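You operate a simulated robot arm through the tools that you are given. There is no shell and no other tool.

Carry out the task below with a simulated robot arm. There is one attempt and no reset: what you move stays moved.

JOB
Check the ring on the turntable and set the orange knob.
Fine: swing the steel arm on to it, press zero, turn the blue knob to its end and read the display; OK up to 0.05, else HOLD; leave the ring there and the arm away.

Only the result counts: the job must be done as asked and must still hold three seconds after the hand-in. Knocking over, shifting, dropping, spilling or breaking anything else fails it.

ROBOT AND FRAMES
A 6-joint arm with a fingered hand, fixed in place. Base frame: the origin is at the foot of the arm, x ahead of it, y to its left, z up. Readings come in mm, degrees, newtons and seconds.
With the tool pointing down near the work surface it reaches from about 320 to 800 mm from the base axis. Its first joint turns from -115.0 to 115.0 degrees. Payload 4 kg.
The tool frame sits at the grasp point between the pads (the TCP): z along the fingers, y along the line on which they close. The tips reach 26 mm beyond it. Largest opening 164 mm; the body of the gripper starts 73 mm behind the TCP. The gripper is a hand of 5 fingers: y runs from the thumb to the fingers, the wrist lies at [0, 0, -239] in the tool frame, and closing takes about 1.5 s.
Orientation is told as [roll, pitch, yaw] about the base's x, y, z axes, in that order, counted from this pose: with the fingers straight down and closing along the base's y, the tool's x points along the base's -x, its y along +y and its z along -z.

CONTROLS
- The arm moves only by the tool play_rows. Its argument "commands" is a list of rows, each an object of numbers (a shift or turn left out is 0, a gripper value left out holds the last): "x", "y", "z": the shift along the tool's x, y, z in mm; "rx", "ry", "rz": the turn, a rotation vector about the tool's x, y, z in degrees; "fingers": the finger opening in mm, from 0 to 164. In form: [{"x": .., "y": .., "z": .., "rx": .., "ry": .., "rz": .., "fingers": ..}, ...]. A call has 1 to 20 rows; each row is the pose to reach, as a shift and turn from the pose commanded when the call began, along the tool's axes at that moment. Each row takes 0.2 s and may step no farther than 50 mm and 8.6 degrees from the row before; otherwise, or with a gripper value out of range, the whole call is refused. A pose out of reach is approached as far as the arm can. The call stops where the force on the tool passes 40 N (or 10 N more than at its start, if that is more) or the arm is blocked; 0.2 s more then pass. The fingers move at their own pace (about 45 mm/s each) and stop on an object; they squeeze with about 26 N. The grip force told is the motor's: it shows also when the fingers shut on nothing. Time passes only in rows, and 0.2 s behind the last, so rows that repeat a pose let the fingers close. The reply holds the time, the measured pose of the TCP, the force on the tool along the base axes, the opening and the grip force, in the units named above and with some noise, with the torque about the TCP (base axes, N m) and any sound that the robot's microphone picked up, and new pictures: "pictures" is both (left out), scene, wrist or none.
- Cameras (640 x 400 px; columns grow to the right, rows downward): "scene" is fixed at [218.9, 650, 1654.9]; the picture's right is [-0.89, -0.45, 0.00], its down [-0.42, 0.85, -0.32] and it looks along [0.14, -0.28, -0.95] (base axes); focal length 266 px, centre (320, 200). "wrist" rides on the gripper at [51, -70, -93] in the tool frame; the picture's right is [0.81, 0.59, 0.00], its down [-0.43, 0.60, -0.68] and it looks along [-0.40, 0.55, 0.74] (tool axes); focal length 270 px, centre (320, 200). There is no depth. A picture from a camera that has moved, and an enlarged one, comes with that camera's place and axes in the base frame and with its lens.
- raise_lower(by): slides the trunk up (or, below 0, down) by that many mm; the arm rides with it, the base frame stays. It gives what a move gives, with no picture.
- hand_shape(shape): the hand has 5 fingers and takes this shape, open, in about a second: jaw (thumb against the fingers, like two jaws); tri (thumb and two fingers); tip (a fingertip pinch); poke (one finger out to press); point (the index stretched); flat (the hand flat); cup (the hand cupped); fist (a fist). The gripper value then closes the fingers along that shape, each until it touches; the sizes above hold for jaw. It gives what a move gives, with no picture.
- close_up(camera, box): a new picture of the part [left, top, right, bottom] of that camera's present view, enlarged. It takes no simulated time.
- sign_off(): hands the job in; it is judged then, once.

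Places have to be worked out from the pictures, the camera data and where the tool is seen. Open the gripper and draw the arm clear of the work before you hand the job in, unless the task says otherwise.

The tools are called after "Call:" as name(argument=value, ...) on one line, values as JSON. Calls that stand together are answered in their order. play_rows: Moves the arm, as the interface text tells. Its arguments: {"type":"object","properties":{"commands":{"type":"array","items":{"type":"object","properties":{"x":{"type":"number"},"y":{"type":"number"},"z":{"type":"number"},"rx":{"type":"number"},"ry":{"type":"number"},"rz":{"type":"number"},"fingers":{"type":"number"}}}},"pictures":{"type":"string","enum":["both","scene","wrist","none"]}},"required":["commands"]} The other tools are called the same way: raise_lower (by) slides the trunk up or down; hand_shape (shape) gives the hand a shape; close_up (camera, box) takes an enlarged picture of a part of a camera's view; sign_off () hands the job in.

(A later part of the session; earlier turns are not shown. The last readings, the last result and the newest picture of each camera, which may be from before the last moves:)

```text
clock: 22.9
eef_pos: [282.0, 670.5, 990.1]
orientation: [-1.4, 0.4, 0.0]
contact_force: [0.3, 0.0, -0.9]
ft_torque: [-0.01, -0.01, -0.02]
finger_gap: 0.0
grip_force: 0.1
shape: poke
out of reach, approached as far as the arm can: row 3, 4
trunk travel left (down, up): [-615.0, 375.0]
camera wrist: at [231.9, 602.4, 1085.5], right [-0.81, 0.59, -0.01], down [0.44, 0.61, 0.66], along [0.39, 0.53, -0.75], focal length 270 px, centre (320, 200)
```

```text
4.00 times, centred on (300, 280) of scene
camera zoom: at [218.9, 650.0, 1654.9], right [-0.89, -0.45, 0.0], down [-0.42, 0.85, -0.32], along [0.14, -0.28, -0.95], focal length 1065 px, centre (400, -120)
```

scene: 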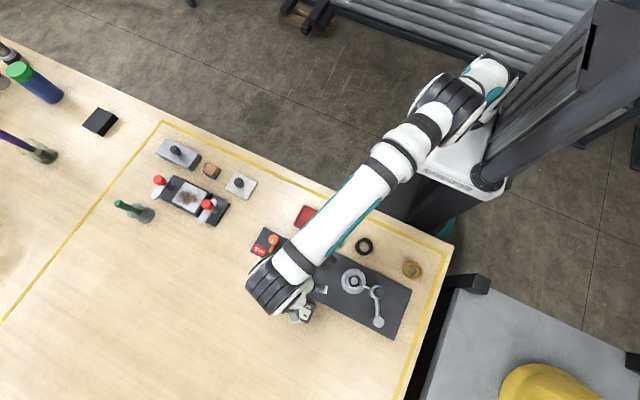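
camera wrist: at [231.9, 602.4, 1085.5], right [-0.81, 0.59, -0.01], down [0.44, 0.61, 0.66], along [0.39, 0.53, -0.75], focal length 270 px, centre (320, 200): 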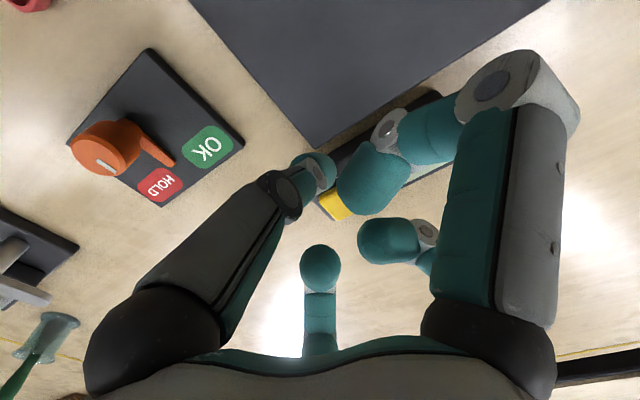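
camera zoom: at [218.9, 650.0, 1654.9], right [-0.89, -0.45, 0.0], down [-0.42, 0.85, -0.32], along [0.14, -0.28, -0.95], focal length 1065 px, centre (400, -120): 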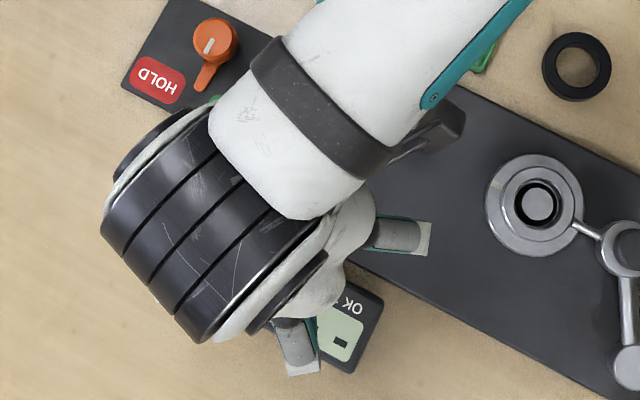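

The arm runs out of reach with the trunk this low. I raise the trunk so the shoulder is nearer the wrist's height, then come down and outward with the arm.

Call:
raise_lower(by=160)

Call:
play_rows(commands=[{"z": 40, "rx": -0.7, "ry": -0.2}, {"z": 80, "rx": -1.4, "ry": -0.4}, {"z": 120, "rx": -1.4, "ry": -0.4}, {"z": 140, "rx": -1.4, "ry": -0.4}, {"x": -8, "y": 20, "z": 142, "rx": -1.4, "ry": -0.4}, {"x": -17, "y": 43, "z": 142, "rx": -1.4, "ry": -0.4}], pictures="both")

Call:
close_up(camera="wrist", box=[240, 110, 440, 235])

```text
clock: 24.7
eef_pos: [283.0, 669.9, 1149.9]
orientation: [-1.4, 0.3, 0.0]
contact_force: [-0.5, -0.7, 0.2]
ft_torque: [0.04, 0.03, 0.0]
finger_gap: 0.0
grip_force: 0.0
shape: poke
trunk travel left (down, up): [-775.0, 215.0]
```

```text
clock: 26.1
eef_pos: [298.2, 708.8, 1004.9]
orientation: [-0.2, 0.0, 0.0]
contact_force: [0.1, -0.8, 0.3]
ft_torque: [-0.01, 0.01, -0.01]
finger_gap: 0.3
grip_force: 0.1
shape: poke
trunk travel left (down, up): [-775.0, 215.0]
camera wrist: at [247.6, 639.1, 1098.8], right [-0.81, 0.59, 0.0], down [0.43, 0.6, 0.68], along [0.4, 0.55, -0.74], focal length 270 px, centre (320, 200)
```

scene: 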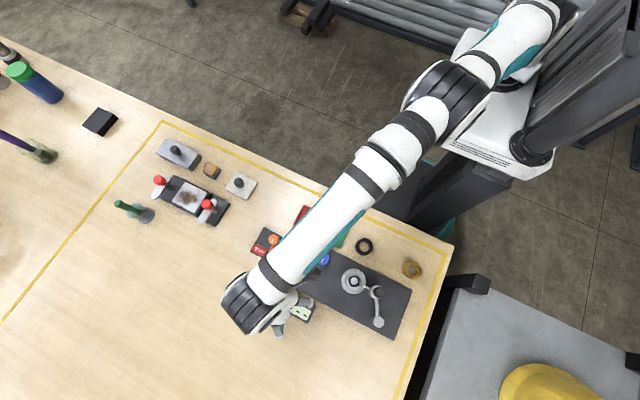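
wrist: 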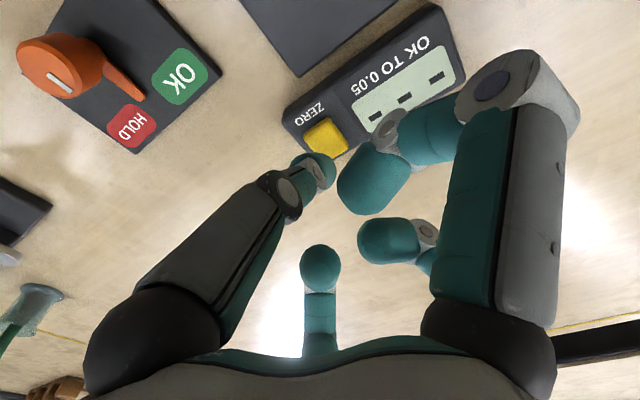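

```text
3.20 times, centred on (340, 172) of wrist
camera zoom: at [247.6, 639.1, 1098.8], right [-0.81, 0.59, 0.0], down [0.43, 0.6, 0.68], along [0.4, 0.55, -0.74], focal length 865 px, centre (256, 288)
```

zoom: 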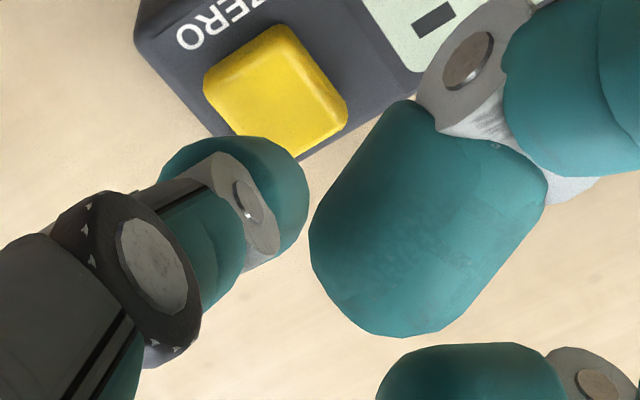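

The button's top is confirmed at about (299.3, 716.9, 935). I centre over it and lower to about 12 mm above before checking.

Call:
play_rows(commands=[{"x": -1, "y": 8, "z": 5}, {"x": -1, "y": 8, "z": 28}], pictures="wrist")

Call:
close_up(camera="wrist", box=[240, 110, 440, 235])

Call:
close_up(camera="scene", box=[240, 250, 360, 350])

```text
clock: 26.7
eef_pos: [300.1, 716.8, 978.2]
orientation: [0.0, 0.1, 0.0]
contact_force: [0.3, 0.1, -0.6]
ft_torque: [-0.01, -0.06, -0.03]
finger_gap: 0.0
grip_force: 0.1
shape: poke
trunk travel left (down, up): [-775.0, 215.0]
camera wrist: at [248.5, 646.8, 1072.5], right [-0.81, 0.59, 0.0], down [0.43, 0.59, 0.68], along [0.4, 0.55, -0.74], focal length 270 px, centre (320, 200)
```

wrist: 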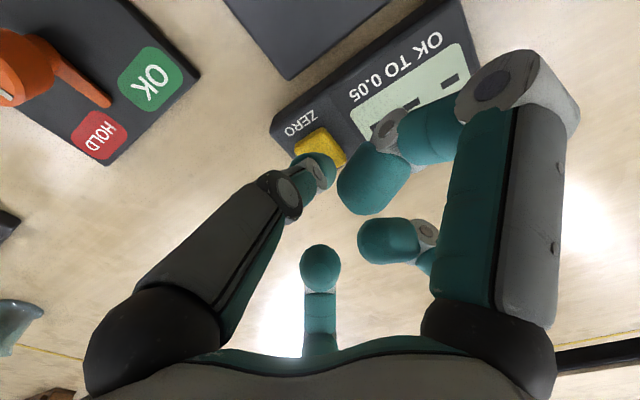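

```text
3.20 times, centred on (340, 172) of wrist
camera zoom: at [248.5, 646.8, 1072.5], right [-0.81, 0.59, 0.0], down [0.43, 0.59, 0.68], along [0.4, 0.55, -0.74], focal length 865 px, centre (256, 288)
```

zoom: 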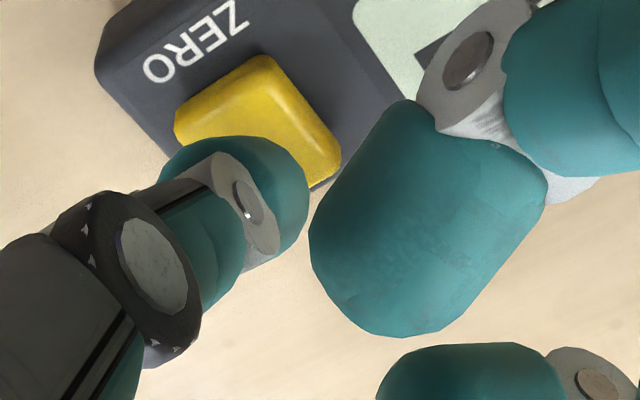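

```text
4.00 times, centred on (300, 300) of scene
camera zoom: at [218.9, 650.0, 1654.9], right [-0.89, -0.45, 0.0], down [-0.42, 0.85, -0.32], along [0.14, -0.28, -0.95], focal length 1065 px, centre (400, -200)
```

zoom: 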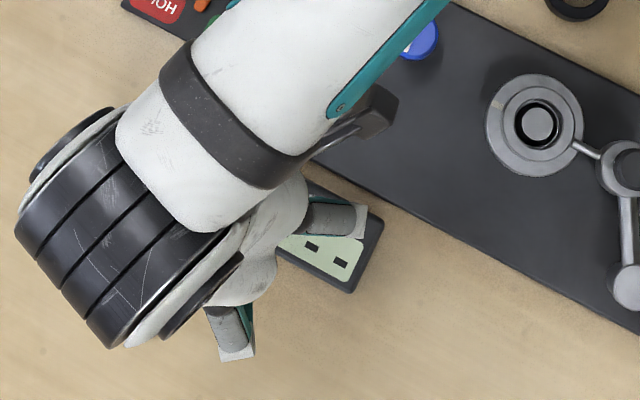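

The tip lines up with the button's middle. I lower in small steps to contact and press gently.

Call:
play_rows(commands=[{"z": 8}, {"z": 12}, {"z": 14}, {"z": 16}], pictures="none")

Call:
close_up(camera="scene", box=[260, 270, 340, 330])

Call:
close_up(camera="wrist", box=[240, 60, 480, 210])

```text
clock: 27.7
eef_pos: [299.0, 717.2, 963.7]
orientation: [0.2, 0.0, 0.1]
contact_force: [0.0, 1.3, 3.1]
ft_torque: [0.05, 0.01, -0.02]
finger_gap: 0.2
grip_force: 0.1
shape: poke
trunk travel left (down, up): [-775.0, 215.0]
heard: click
```

```text
6.67 times, centred on (300, 300) of scene
camera zoom: at [218.9, 650.0, 1654.9], right [-0.89, -0.45, 0.0], down [-0.42, 0.85, -0.32], along [0.14, -0.28, -0.95], focal length 1775 px, centre (453, -467)
```

zoom: 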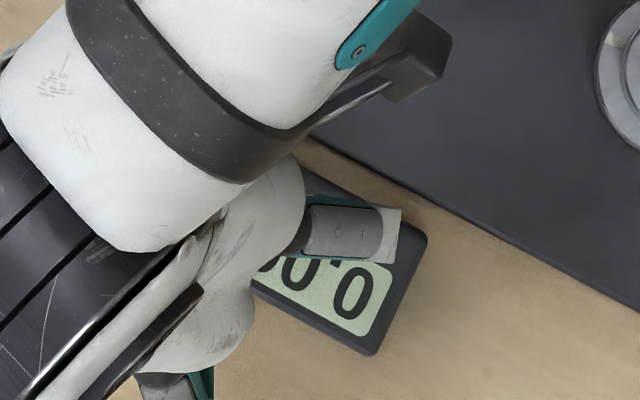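

```text
2.67 times, centred on (360, 135) of wrist
camera zoom: at [248.1, 647.3, 1056.9], right [-0.81, 0.59, 0.0], down [0.43, 0.59, 0.68], along [0.4, 0.55, -0.73], focal length 721 px, centre (213, 373)
```

zoom: 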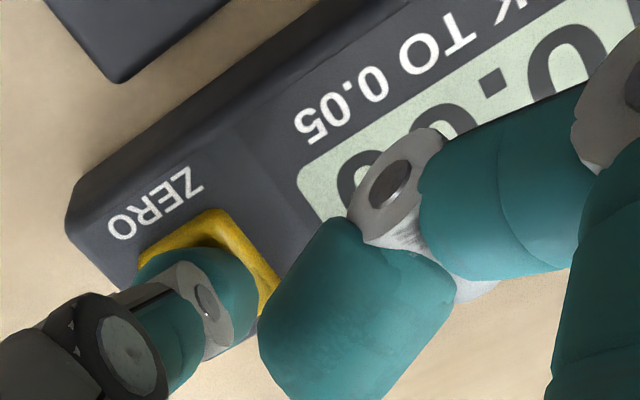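

Zero pressed: a click was heard and the display shows 0.00. I rise, move over toward the blue knob at (245, 581), and return to the jaw shape.

Call:
play_rows(commands=[{"z": -20}, {"z": -60}, {"x": 10, "y": -40, "z": -90}, {"x": 30, "y": -85, "z": -90}, {"x": 50, "y": -120, "z": -90}, {"x": 54, "y": -136, "z": -90}], pictures="none")

Call:
hand_shape(shape="jaw")

Call:
play_rows(commands=[{"fingers": 60}, {"fingers": 60}, {"fingers": 60}, {"fingers": 60}, {"fingers": 60}, {"fingers": 60}], pictures="both")

Call:
close_up(camera="scene", box=[250, 220, 410, 340])

Call:
close_up(camera="wrist", box=[220, 50, 440, 200])

```text
refused: row 3 steps farther than a row can; nothing moved
```

```text
clock: 28.6
eef_pos: [300.5, 717.0, 962.3]
orientation: [0.0, 0.0, -0.1]
contact_force: [1.3, -0.5, -0.3]
ft_torque: [-0.03, -0.01, -0.01]
finger_gap: 164.1
grip_force: 0.0
shape: jaw
trunk travel left (down, up): [-775.0, 215.0]
```

```text
clock: 30.0
eef_pos: [299.2, 717.2, 963.7]
orientation: [0.0, 0.0, -0.1]
contact_force: [-0.1, 0.2, -0.3]
ft_torque: [0.01, -0.04, 0.01]
finger_gap: 60.8
grip_force: 0.1
shape: jaw
trunk travel left (down, up): [-775.0, 215.0]
camera wrist: at [248.1, 647.3, 1056.3], right [-0.81, 0.59, 0.0], down [0.43, 0.6, 0.68], along [0.4, 0.55, -0.74], focal length 270 px, centre (320, 200)
```

scene: 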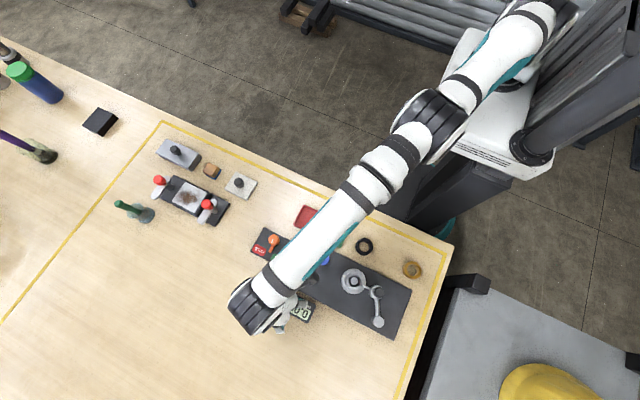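
wrist: 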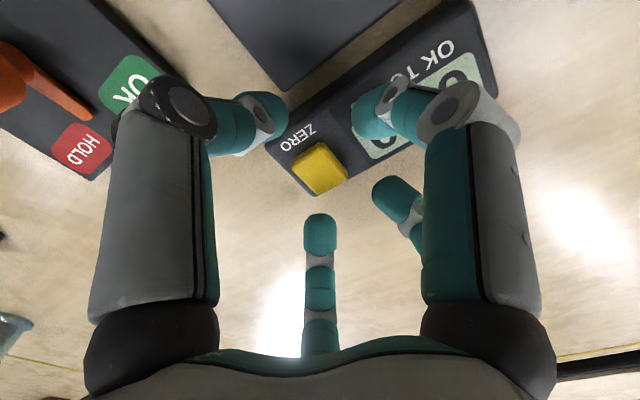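

```text
3.33 times, centred on (330, 280) of scene
camera zoom: at [218.9, 650.0, 1654.9], right [-0.89, -0.45, 0.0], down [-0.42, 0.85, -0.32], along [0.14, -0.28, -0.95], focal length 887 px, centre (287, -67)
```

zoom: 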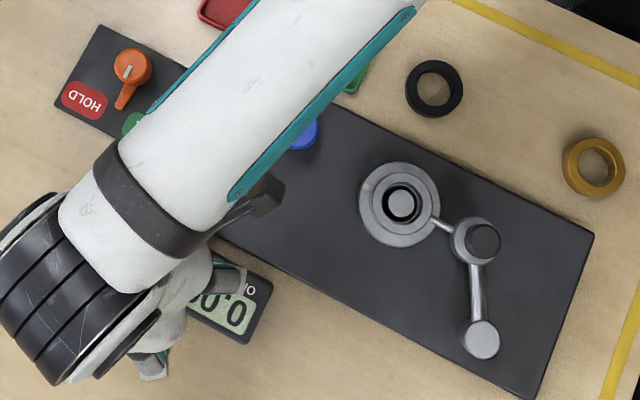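

```text
2.67 times, centred on (330, 125) of wrist
camera zoom: at [248.1, 647.3, 1056.3], right [-0.81, 0.59, 0.0], down [0.43, 0.6, 0.68], along [0.4, 0.55, -0.74], focal length 721 px, centre (293, 400)
```

zoom: 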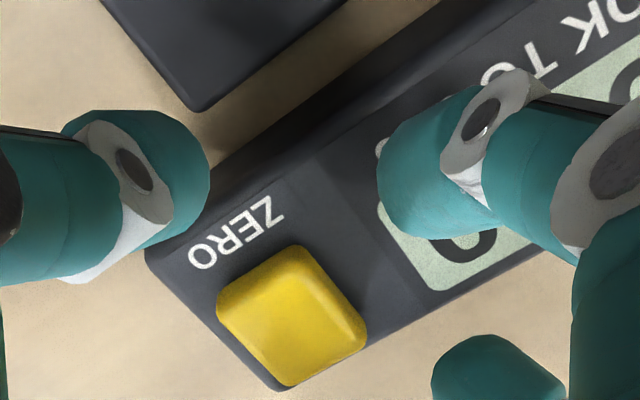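

That travel move was refused for its step size, and the hand changed shape at the button, but nothing was touched (forces near zero, display 0.00, box in place). I now rise straight up and travel in shorter steps to above the blue knob.

Call:
play_rows(commands=[{"z": -30}, {"z": -60}, {"z": -90}, {"x": 16, "y": -40, "z": -95}, {"x": 32, "y": -80, "z": -95}, {"x": 48, "y": -118, "z": -95}, {"x": 54, "y": -136, "z": -95}], pictures="both")

Call:
close_up(camera="scene", box=[250, 220, 410, 340])

Call:
close_up(camera="wrist", box=[220, 50, 440, 200])

```text
clock: 31.6
eef_pos: [243.8, 579.3, 1058.2]
orientation: [0.0, 0.0, 0.1]
contact_force: [-0.5, -0.9, 0.7]
ft_torque: [0.01, 0.02, 0.03]
finger_gap: 60.3
grip_force: 0.2
shape: jaw
trunk travel left (down, up): [-775.0, 215.0]
camera wrist: at [193.0, 510.0, 1150.9], right [-0.81, 0.59, 0.0], down [0.43, 0.59, 0.68], along [0.4, 0.55, -0.74], focal length 270 px, centre (320, 200)
```

scene: 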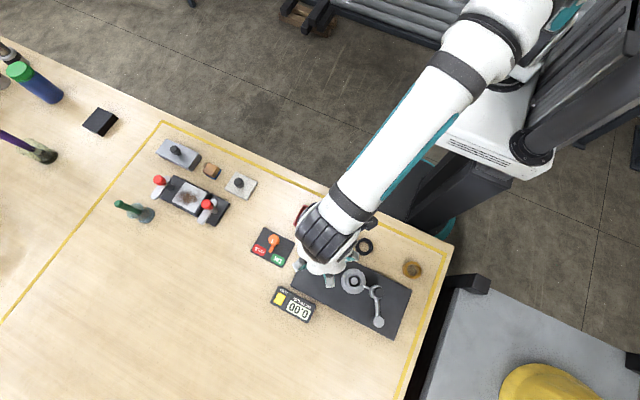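
wrist: 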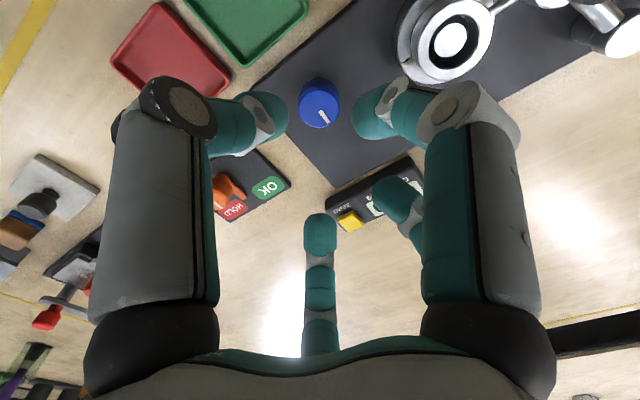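

```text
3.33 times, centred on (330, 280) of scene
camera zoom: at [218.9, 650.0, 1654.9], right [-0.89, -0.45, 0.0], down [-0.42, 0.85, -0.32], along [0.14, -0.28, -0.95], focal length 887 px, centre (287, -67)
```

zoom: 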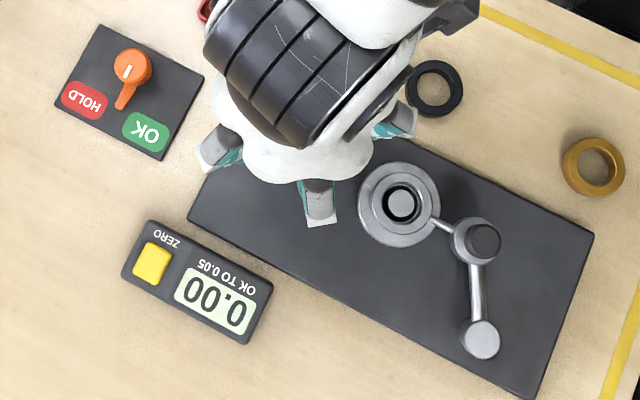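

```text
2.67 times, centred on (330, 125) of wrist
camera zoom: at [193.0, 510.0, 1150.9], right [-0.81, 0.59, 0.0], down [0.43, 0.59, 0.68], along [0.4, 0.55, -0.74], focal length 721 px, centre (293, 400)
```

zoom: 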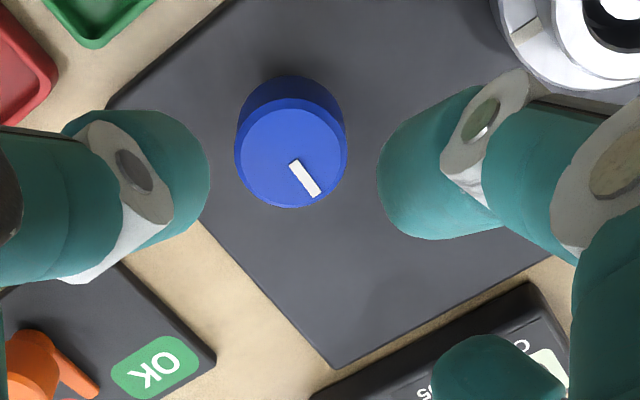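

Refined: blue knob top centre ≈ (244.6, 579, 953), diameter ≈ 32, panel top ≈ 918; the display reads 0.00 and the knob's mark points to +y. I descend to z≈953 around the knob and close on it.

Call:
play_rows(commands=[{"x": -1, "z": 40}, {"x": -1, "z": 75}, {"x": -1, "z": 95}, {"x": -1, "z": 105}, {"x": -1, "z": 105, "fingers": 20}, {"x": -1, "z": 105, "fingers": 20}, {"x": -1, "z": 105, "fingers": 20}, {"x": -1, "z": 105, "fingers": 20}, {"x": -1, "z": 105, "fingers": 20}], pictures="both")

Call:
close_up(camera="wrist", box=[220, 80, 420, 240])

Call:
close_up(camera="scene", box=[250, 220, 410, 340])

```text
clock: 33.6
eef_pos: [246.4, 580.3, 949.8]
orientation: [-0.6, 0.3, 0.0]
contact_force: [0.0, -2.2, -36.8]
ft_torque: [-0.09, -0.01, -0.03]
finger_gap: 24.2
grip_force: 26.1
shape: jaw
trunk travel left (down, up): [-775.0, 215.0]
camera wrist: at [195.7, 511.1, 1044.1], right [-0.81, 0.59, 0.0], down [0.43, 0.6, 0.67], along [0.4, 0.54, -0.74], focal length 270 px, centre (320, 200)
```

scene: 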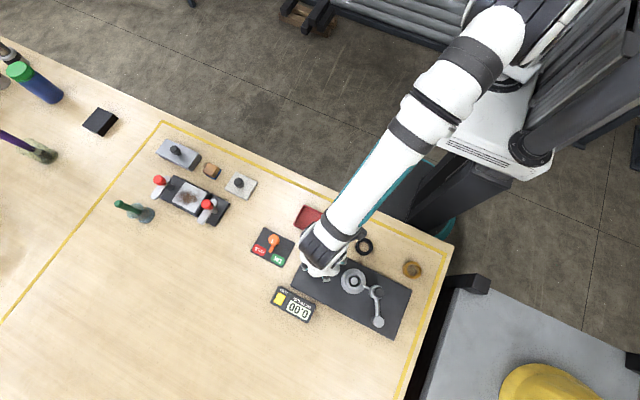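
wrist: 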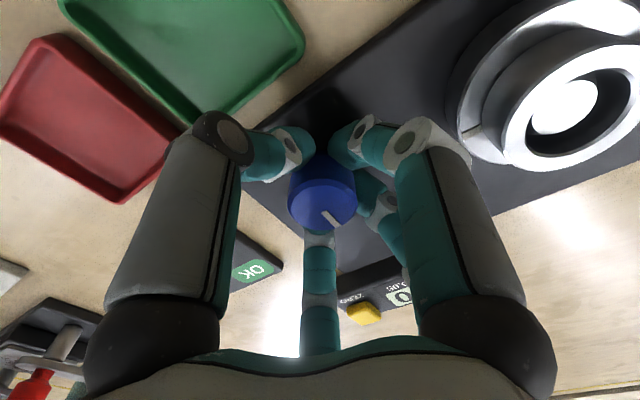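

```text
2.50 times, centred on (320, 160) of wrist
camera zoom: at [195.7, 511.1, 1044.1], right [-0.81, 0.59, 0.0], down [0.43, 0.6, 0.67], along [0.4, 0.54, -0.74], focal length 676 px, centre (320, 300)
```

zoom: 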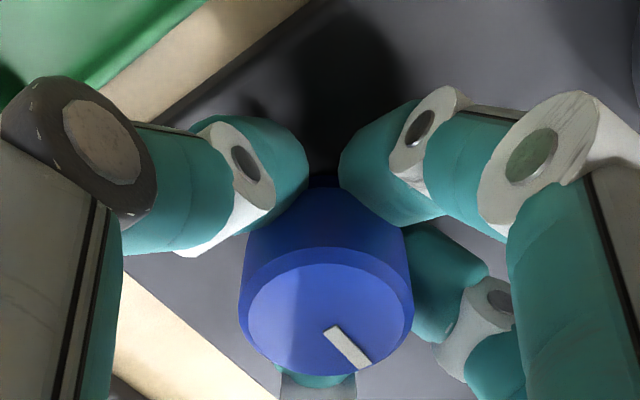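

```text
3.33 times, centred on (330, 280) of scene
camera zoom: at [218.9, 650.0, 1654.9], right [-0.89, -0.45, 0.0], down [-0.42, 0.85, -0.32], along [0.14, -0.28, -0.95], focal length 887 px, centre (287, -67)
```

zoom: 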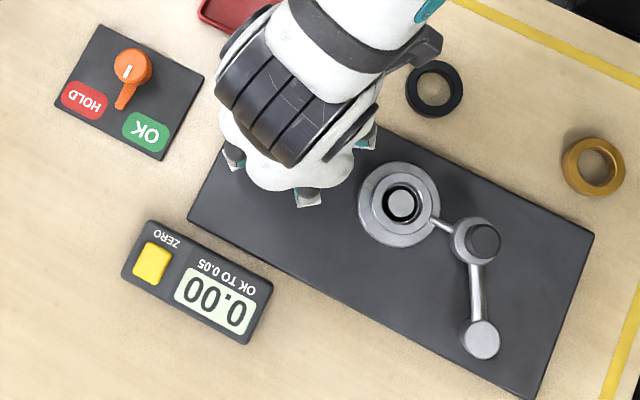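

Gripped (gap 24.2), but the tool is being pulled down with 37 N as the fingers curl. I lower the commanded height by 3 mm to relieve this before turning.

Call:
play_rows(commands=[{"z": 1.5}, {"z": 2.8}], pictures="none")

```text
clock: 34.2
eef_pos: [246.8, 580.2, 949.5]
orientation: [-0.2, 0.1, -0.1]
contact_force: [0.1, -8.9, -28.1]
ft_torque: [-0.19, -0.01, -0.01]
finger_gap: 24.3
grip_force: 25.7
shape: jaw
trunk travel left (down, up): [-775.0, 215.0]
```

The pull eased only partly (-28 N). I lower a further 2.5 mm and check again.

Call:
play_rows(commands=[{"z": 1.3, "y": 0.5}, {"z": 2.5, "y": 1, "x": -1}], pictures="none")

```text
clock: 34.8
eef_pos: [246.3, 582.2, 948.5]
orientation: [0.0, 0.1, 0.0]
contact_force: [-3.0, -10.4, -17.2]
ft_torque: [-0.13, 0.03, -0.01]
finger_gap: 24.0
grip_force: 26.0
shape: jaw
trunk travel left (down, up): [-775.0, 215.0]
```

Forces are now acceptable. I test-turn the knob 8° clockwise (seen from above) and watch torque, mark and display.

Call:
play_rows(commands=[{"y": -1, "rz": 4}, {"y": -1.5, "rz": 8}, {"y": -1.5, "rz": 8}], pictures="wrist")

Call:
close_up(camera="wrist", box=[220, 80, 420, 240])

Call:
close_up(camera="scene", box=[250, 220, 410, 340])

```text
clock: 35.6
eef_pos: [247.0, 581.2, 946.8]
orientation: [0.0, 0.0, -8.0]
contact_force: [-1.4, -6.5, -14.6]
ft_torque: [-0.09, 0.01, 0.06]
finger_gap: 23.8
grip_force: 26.2
shape: jaw
trunk travel left (down, up): [-775.0, 215.0]
camera wrist: at [187.2, 519.4, 1040.9], right [-0.72, 0.69, 0.0], down [0.51, 0.53, 0.68], along [0.47, 0.49, -0.74], focal length 270 px, centre (320, 200)
```

wrist: 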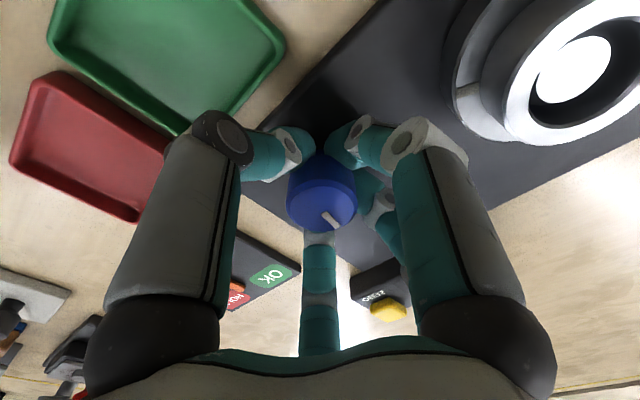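

```text
2.50 times, centred on (320, 160) of wrist
camera zoom: at [187.2, 519.4, 1040.9], right [-0.72, 0.69, 0.0], down [0.51, 0.53, 0.68], along [0.47, 0.49, -0.74], focal length 676 px, centre (320, 300)
```

zoom: 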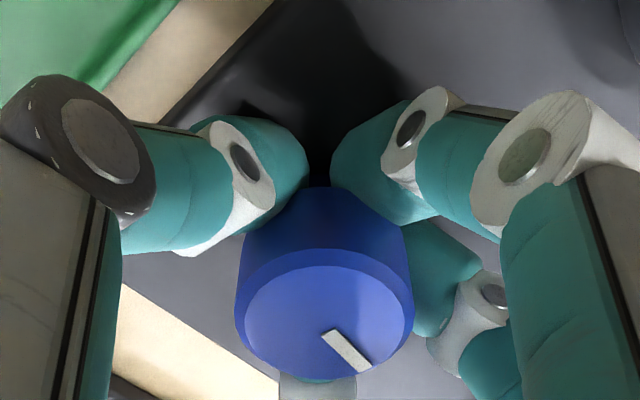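

```text
3.33 times, centred on (330, 280) of scene
camera zoom: at [218.9, 650.0, 1654.9], right [-0.89, -0.45, 0.0], down [-0.42, 0.85, -0.32], along [0.14, -0.28, -0.95], focal length 887 px, centre (287, -67)
```

zoom: 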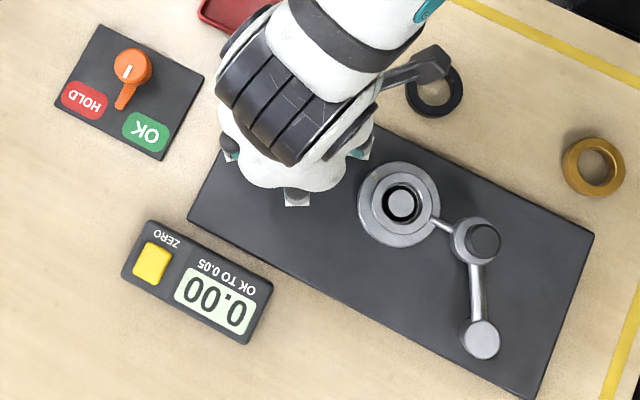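

The mark seems not to have followed the hand clockwise and the turntable mark hasn't moved, so this may be the start stop. I turn back and go counter-clockwise instead, watching torque.

Call:
play_rows(commands=[{"rz": -4}, {"rz": -8}, {"rz": -12}, {"rz": -16}, {"rz": -20}, {"rz": -24}], pictures="wrist")

Call:
close_up(camera="wrist", box=[220, 80, 420, 240])

Call:
close_up(camera="scene", box=[250, 220, 410, 340])

```text
clock: 37.0
eef_pos: [245.5, 580.1, 946.1]
orientation: [-0.1, 0.1, 16.1]
contact_force: [-10.4, -5.9, -15.2]
ft_torque: [-0.08, 0.13, -0.4]
finger_gap: 23.9
grip_force: 26.0
shape: jaw
trunk travel left (down, up): [-775.0, 215.0]
camera wrist: at [216.3, 500.0, 1040.3], right [-0.94, 0.34, 0.0], down [0.25, 0.69, 0.68], along [0.23, 0.64, -0.74], focal length 270 px, centre (320, 200)
```

wrist: 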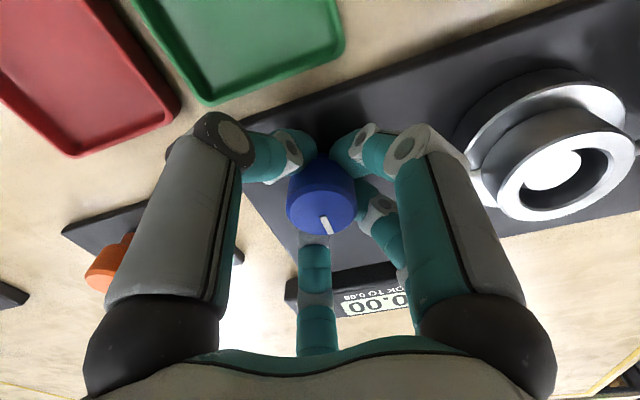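

```text
2.50 times, centred on (320, 160) of wrist
camera zoom: at [216.3, 500.0, 1040.3], right [-0.94, 0.34, 0.0], down [0.25, 0.69, 0.68], along [0.23, 0.64, -0.74], focal length 676 px, centre (320, 300)
```

zoom: 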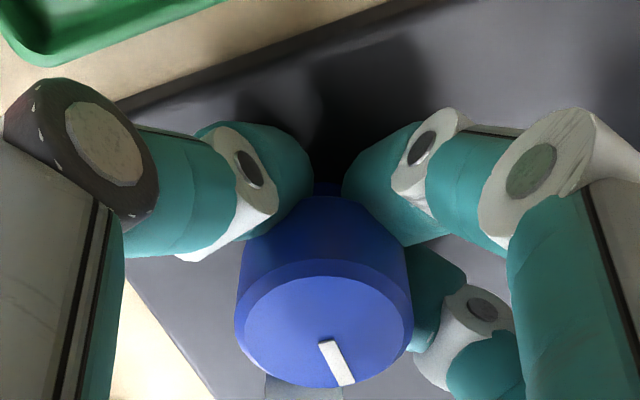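

```text
3.33 times, centred on (330, 280) of scene
camera zoom: at [218.9, 650.0, 1654.9], right [-0.89, -0.45, 0.0], down [-0.42, 0.85, -0.32], along [0.14, -0.28, -0.95], focal length 887 px, centre (287, -67)
```

zoom: 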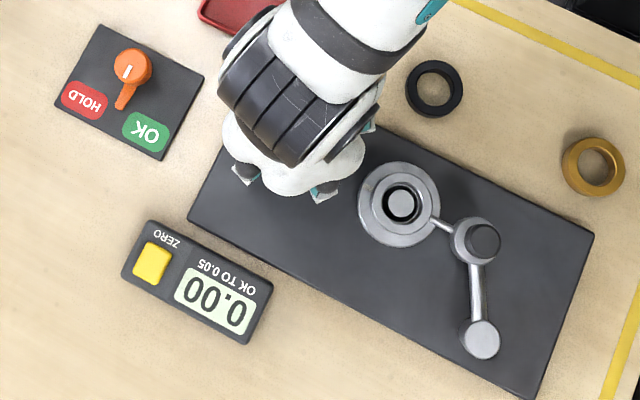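

Counter-clockwise meets a stop (torque -0.4 N·m and the fingers slip), so clockwise is the way. I turn clockwise 45° and check.

Call:
play_rows(commands=[{"rz": 5}, {"rz": 10}, {"rz": 15}, {"rz": 20}, {"rz": 25}, {"rz": 30}, {"rz": 35}, {"rz": 40}, {"rz": 45}], pictures="wrist")

Call:
close_up(camera="wrist", box=[220, 80, 420, 240])

Call:
close_up(camera="scene", box=[250, 220, 410, 340])

```text
clock: 39.0
eef_pos: [248.6, 580.1, 945.9]
orientation: [-0.3, 0.0, -29.1]
contact_force: [-4.2, -7.7, -22.8]
ft_torque: [-0.11, 0.08, 0.13]
finger_gap: 23.5
grip_force: 26.3
shape: jaw
trunk travel left (down, up): [-775.0, 215.0]
camera wrist: at [169.1, 544.0, 1040.4], right [-0.42, 0.91, 0.0], down [0.67, 0.31, 0.68], along [0.61, 0.28, -0.74], focal length 270 px, centre (320, 200)
```

wrist: 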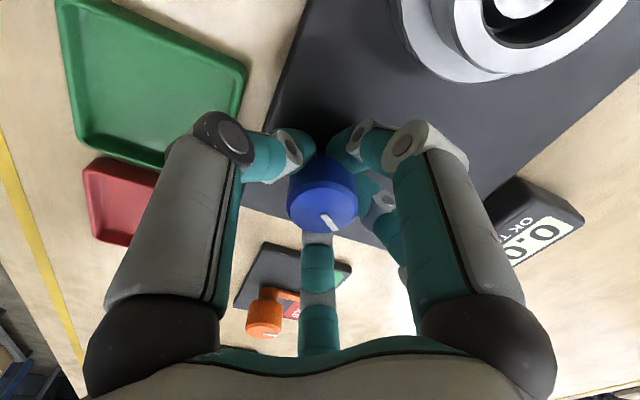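

```text
2.50 times, centred on (320, 160) of wrist
camera zoom: at [169.1, 544.0, 1040.4], right [-0.42, 0.91, 0.0], down [0.67, 0.31, 0.68], along [0.61, 0.28, -0.74], focal length 676 px, centre (320, 300)
```

zoom: 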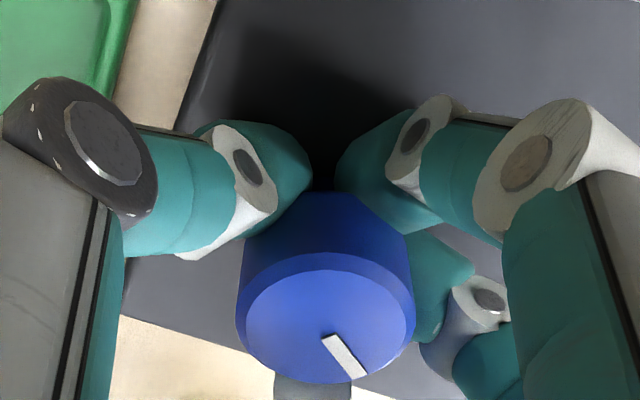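

```text
3.33 times, centred on (330, 280) of scene
camera zoom: at [218.9, 650.0, 1654.9], right [-0.89, -0.45, 0.0], down [-0.42, 0.85, -0.32], along [0.14, -0.28, -0.95], focal length 887 px, centre (287, -67)
```

zoom: 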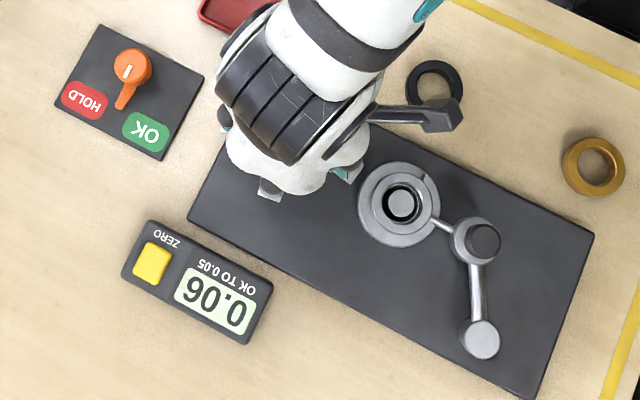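

Now the knob follows, the turntable has turned and the display has changed. I enlarge the display and the turntable.

Call:
close_up(camera="scene", box=[275, 280, 325, 325])

Call:
close_up(camera="scene", box=[325, 255, 395, 305])

```text
8.89 times, centred on (300, 302) of scene
camera zoom: at [218.9, 650.0, 1654.9], right [-0.89, -0.45, 0.0], down [-0.42, 0.85, -0.32], along [0.14, -0.28, -0.95], focal length 2366 px, centre (498, -711)
```

zoom: 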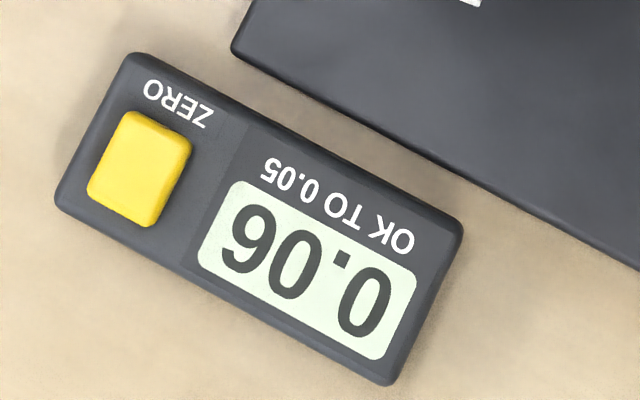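

```text
8.00 times, centred on (360, 280) of scene
camera zoom: at [218.9, 650.0, 1654.9], right [-0.89, -0.45, 0.0], down [-0.42, 0.85, -0.32], along [0.14, -0.28, -0.95], focal length 2130 px, centre (0, -440)
```

zoom: 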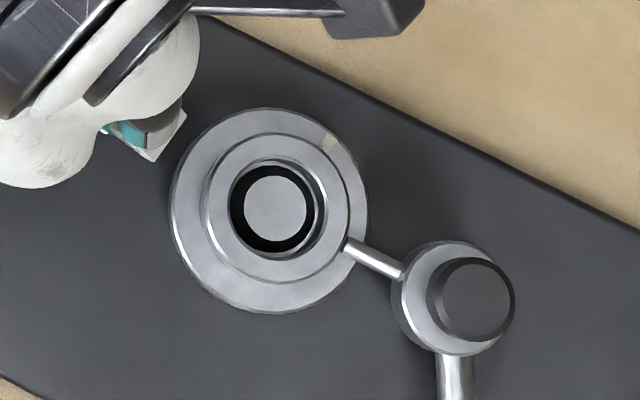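

The knob has turned about 34° and the turntable about 104° (ratio ≈3:1), display about 0.06 so far. I continue clockwise by another 45°.

Call:
play_rows(commands=[{"z": 0.5, "rz": 5}, {"z": 1, "rz": 10}, {"z": 1, "rz": 15}, {"z": 1, "rz": 20}, {"z": 1, "rz": 25}, {"z": 1, "rz": 30}, {"z": 1, "rz": 35}, {"z": 1, "rz": 40}, {"z": 1, "rz": 45}], pictures="wrist")

Call:
close_up(camera="wrist", box=[220, 80, 420, 240])

Call:
close_up(camera="scene", box=[250, 220, 410, 340])

Call:
close_up(camera="scene", box=[275, 280, 325, 325])

```text
clock: 41.0
eef_pos: [246.4, 578.9, 947.4]
orientation: [-0.2, -0.1, -74.1]
contact_force: [-6.3, -18.1, -15.4]
ft_torque: [-0.23, 0.19, 0.2]
finger_gap: 23.7
grip_force: 26.1
shape: jaw
trunk travel left (down, up): [-775.0, 215.0]
camera wrist: at [165.5, 608.6, 1040.1], right [0.34, 0.94, 0.0], down [0.69, -0.25, 0.68], along [0.64, -0.23, -0.74], focal length 270 px, centre (320, 200)
```

wrist: 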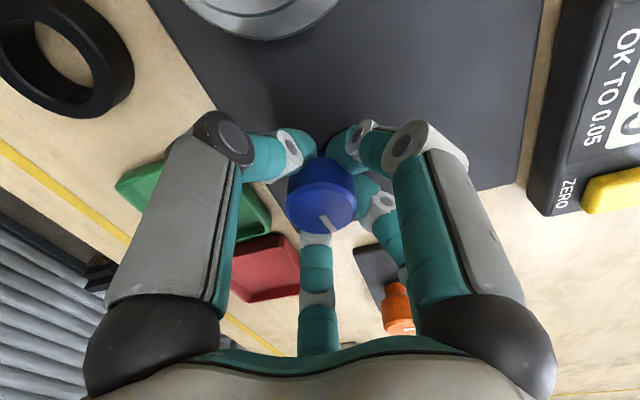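

```text
2.50 times, centred on (320, 160) of wrist
camera zoom: at [165.5, 608.6, 1040.1], right [0.34, 0.94, 0.0], down [0.69, -0.25, 0.68], along [0.64, -0.23, -0.74], focal length 676 px, centre (320, 300)
```

zoom: 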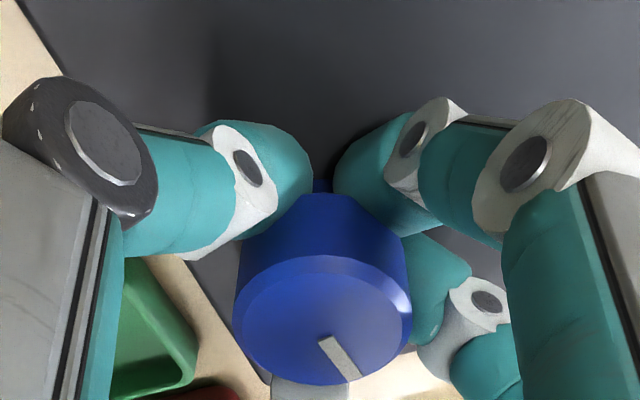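

```text
3.33 times, centred on (330, 280) of scene
camera zoom: at [218.9, 650.0, 1654.9], right [-0.89, -0.45, 0.0], down [-0.42, 0.85, -0.32], along [0.14, -0.28, -0.95], focal length 887 px, centre (287, -67)
```

zoom: 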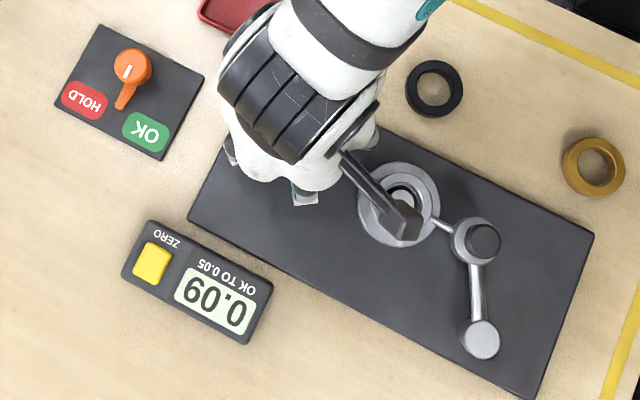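

```text
8.89 times, centred on (300, 302) of scene
camera zoom: at [218.9, 650.0, 1654.9], right [-0.89, -0.45, 0.0], down [-0.42, 0.85, -0.32], along [0.14, -0.28, -0.95], focal length 2366 px, centre (498, -711)
```

zoom: 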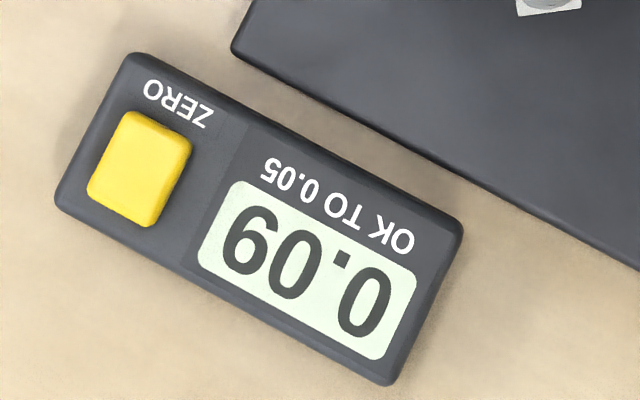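

The reading has climbed to 0.09; the knob has turned about 76°. I continue clockwise 40° more with a small sideways correction to relieve the lateral force.

Call:
play_rows(commands=[{"x": -0.5, "y": -0.2, "rz": 5}, {"x": -1, "y": -0.3, "rz": 10}, {"x": -1, "y": -0.3, "rz": 15}, {"x": -1, "y": -0.3, "rz": 20}, {"x": -1, "y": -0.3, "rz": 25}, {"x": -1, "y": -0.3, "rz": 30}, {"x": -1, "y": -0.3, "rz": 35}, {"x": -1, "y": -0.3, "rz": 40}], pictures="wrist")

Call:
close_up(camera="wrist", box=[220, 80, 420, 240])

Call:
close_up(camera="scene", box=[250, 220, 410, 340])

Call:
close_up(camera="scene", box=[275, 280, 325, 325])

```text
clock: 42.8
eef_pos: [245.0, 579.0, 947.4]
orientation: [0.1, -0.1, -114.1]
contact_force: [-13.5, -13.5, -15.4]
ft_torque: [-0.14, 0.3, 0.25]
finger_gap: 23.9
grip_force: 26.3
shape: jaw
trunk travel left (down, up): [-775.0, 215.0]
camera wrist: at [202.0, 653.0, 1040.0], right [0.87, 0.5, 0.0], down [0.37, -0.64, 0.68], along [0.34, -0.59, -0.74], focal length 270 px, centre (320, 200)
```

wrist: 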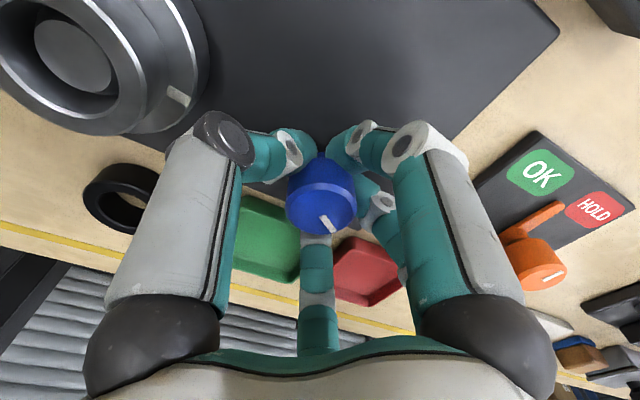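

```text
2.50 times, centred on (320, 160) of wrist
camera zoom: at [202.0, 653.0, 1040.0], right [0.87, 0.5, 0.0], down [0.37, -0.64, 0.68], along [0.34, -0.59, -0.74], focal length 676 px, centre (320, 300)
```

zoom: 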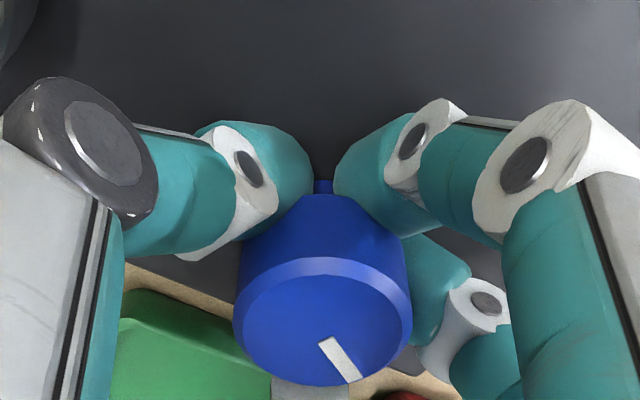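

```text
3.33 times, centred on (330, 280) of scene
camera zoom: at [218.9, 650.0, 1654.9], right [-0.89, -0.45, 0.0], down [-0.42, 0.85, -0.32], along [0.14, -0.28, -0.95], focal length 887 px, centre (287, -67)
```

zoom: 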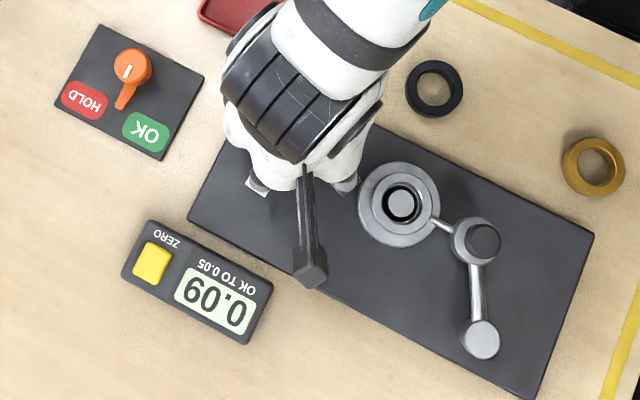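

```text
8.89 times, centred on (300, 302) of scene
camera zoom: at [218.9, 650.0, 1654.9], right [-0.89, -0.45, 0.0], down [-0.42, 0.85, -0.32], along [0.14, -0.28, -0.95], focal length 2366 px, centre (498, -711)
```

zoom: 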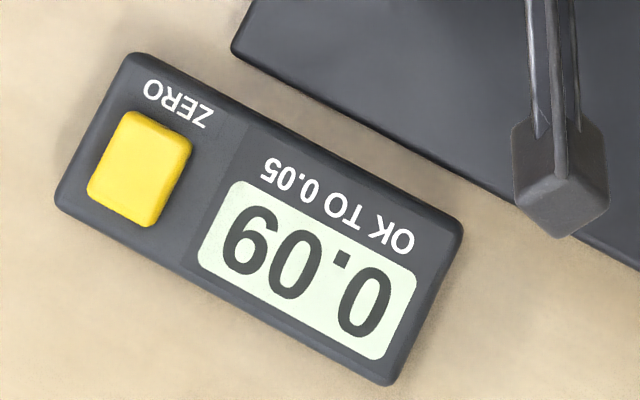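

Display holds 0.09; the knob has turned about 116° and still follows. I continue clockwise to find the end stop.

Call:
play_rows(commands=[{"x": -0.5, "y": -0.5, "rz": 5}, {"x": -1, "y": -1, "rz": 10}, {"x": -1, "y": -1, "rz": 15}, {"x": -1, "y": -1, "rz": 20}, {"x": -1, "y": -1, "rz": 25}, {"x": -1, "y": -1, "rz": 25}], pictures="wrist")

Call:
close_up(camera="wrist", box=[220, 80, 420, 240])

Call:
close_up(camera="scene", box=[250, 220, 410, 340])

Call:
close_up(camera="scene", box=[325, 255, 395, 305])

```text
clock: 44.2
eef_pos: [244.2, 578.1, 946.3]
orientation: [0.1, 0.0, -139.2]
contact_force: [-15.7, -11.1, -11.4]
ft_torque: [-0.04, 0.12, 0.65]
finger_gap: 23.4
grip_force: 25.9
shape: jaw
trunk travel left (down, up): [-775.0, 215.0]
camera wrist: at [236.5, 663.7, 1039.9], right [1.0, 0.09, 0.0], down [0.06, -0.73, 0.68], along [0.06, -0.67, -0.74], focal length 270 px, centre (320, 200)
```

wrist: 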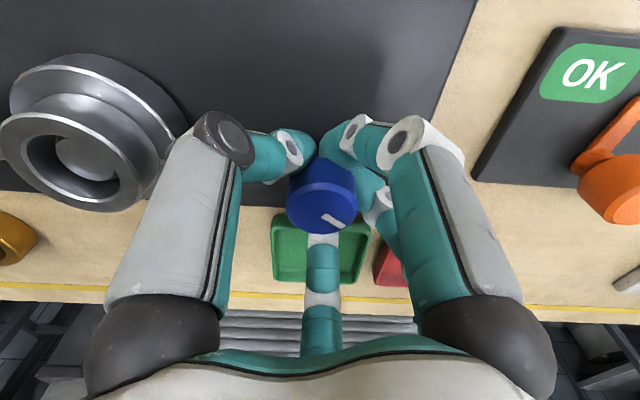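

```text
2.50 times, centred on (320, 160) of wrist
camera zoom: at [236.5, 663.7, 1039.9], right [1.0, 0.09, 0.0], down [0.06, -0.73, 0.68], along [0.06, -0.67, -0.74], focal length 676 px, centre (320, 300)
```

zoom: 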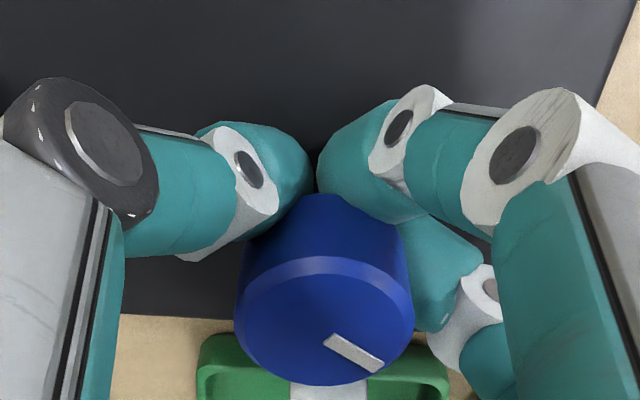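

```text
3.33 times, centred on (330, 280) of scene
camera zoom: at [218.9, 650.0, 1654.9], right [-0.89, -0.45, 0.0], down [-0.42, 0.85, -0.32], along [0.14, -0.28, -0.95], focal length 887 px, centre (287, -67)
```

zoom: 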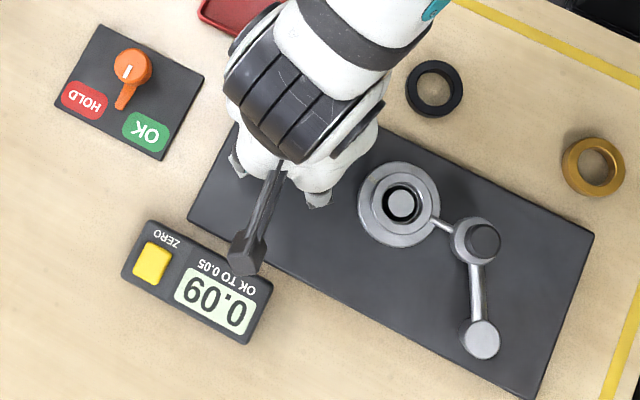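

```text
8.00 times, centred on (360, 280) of scene
camera zoom: at [218.9, 650.0, 1654.9], right [-0.89, -0.45, 0.0], down [-0.42, 0.85, -0.32], along [0.14, -0.28, -0.95], focal length 2130 px, centre (0, -440)
```

zoom: 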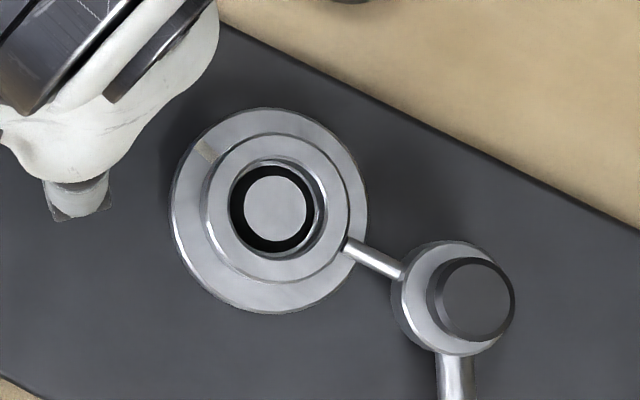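

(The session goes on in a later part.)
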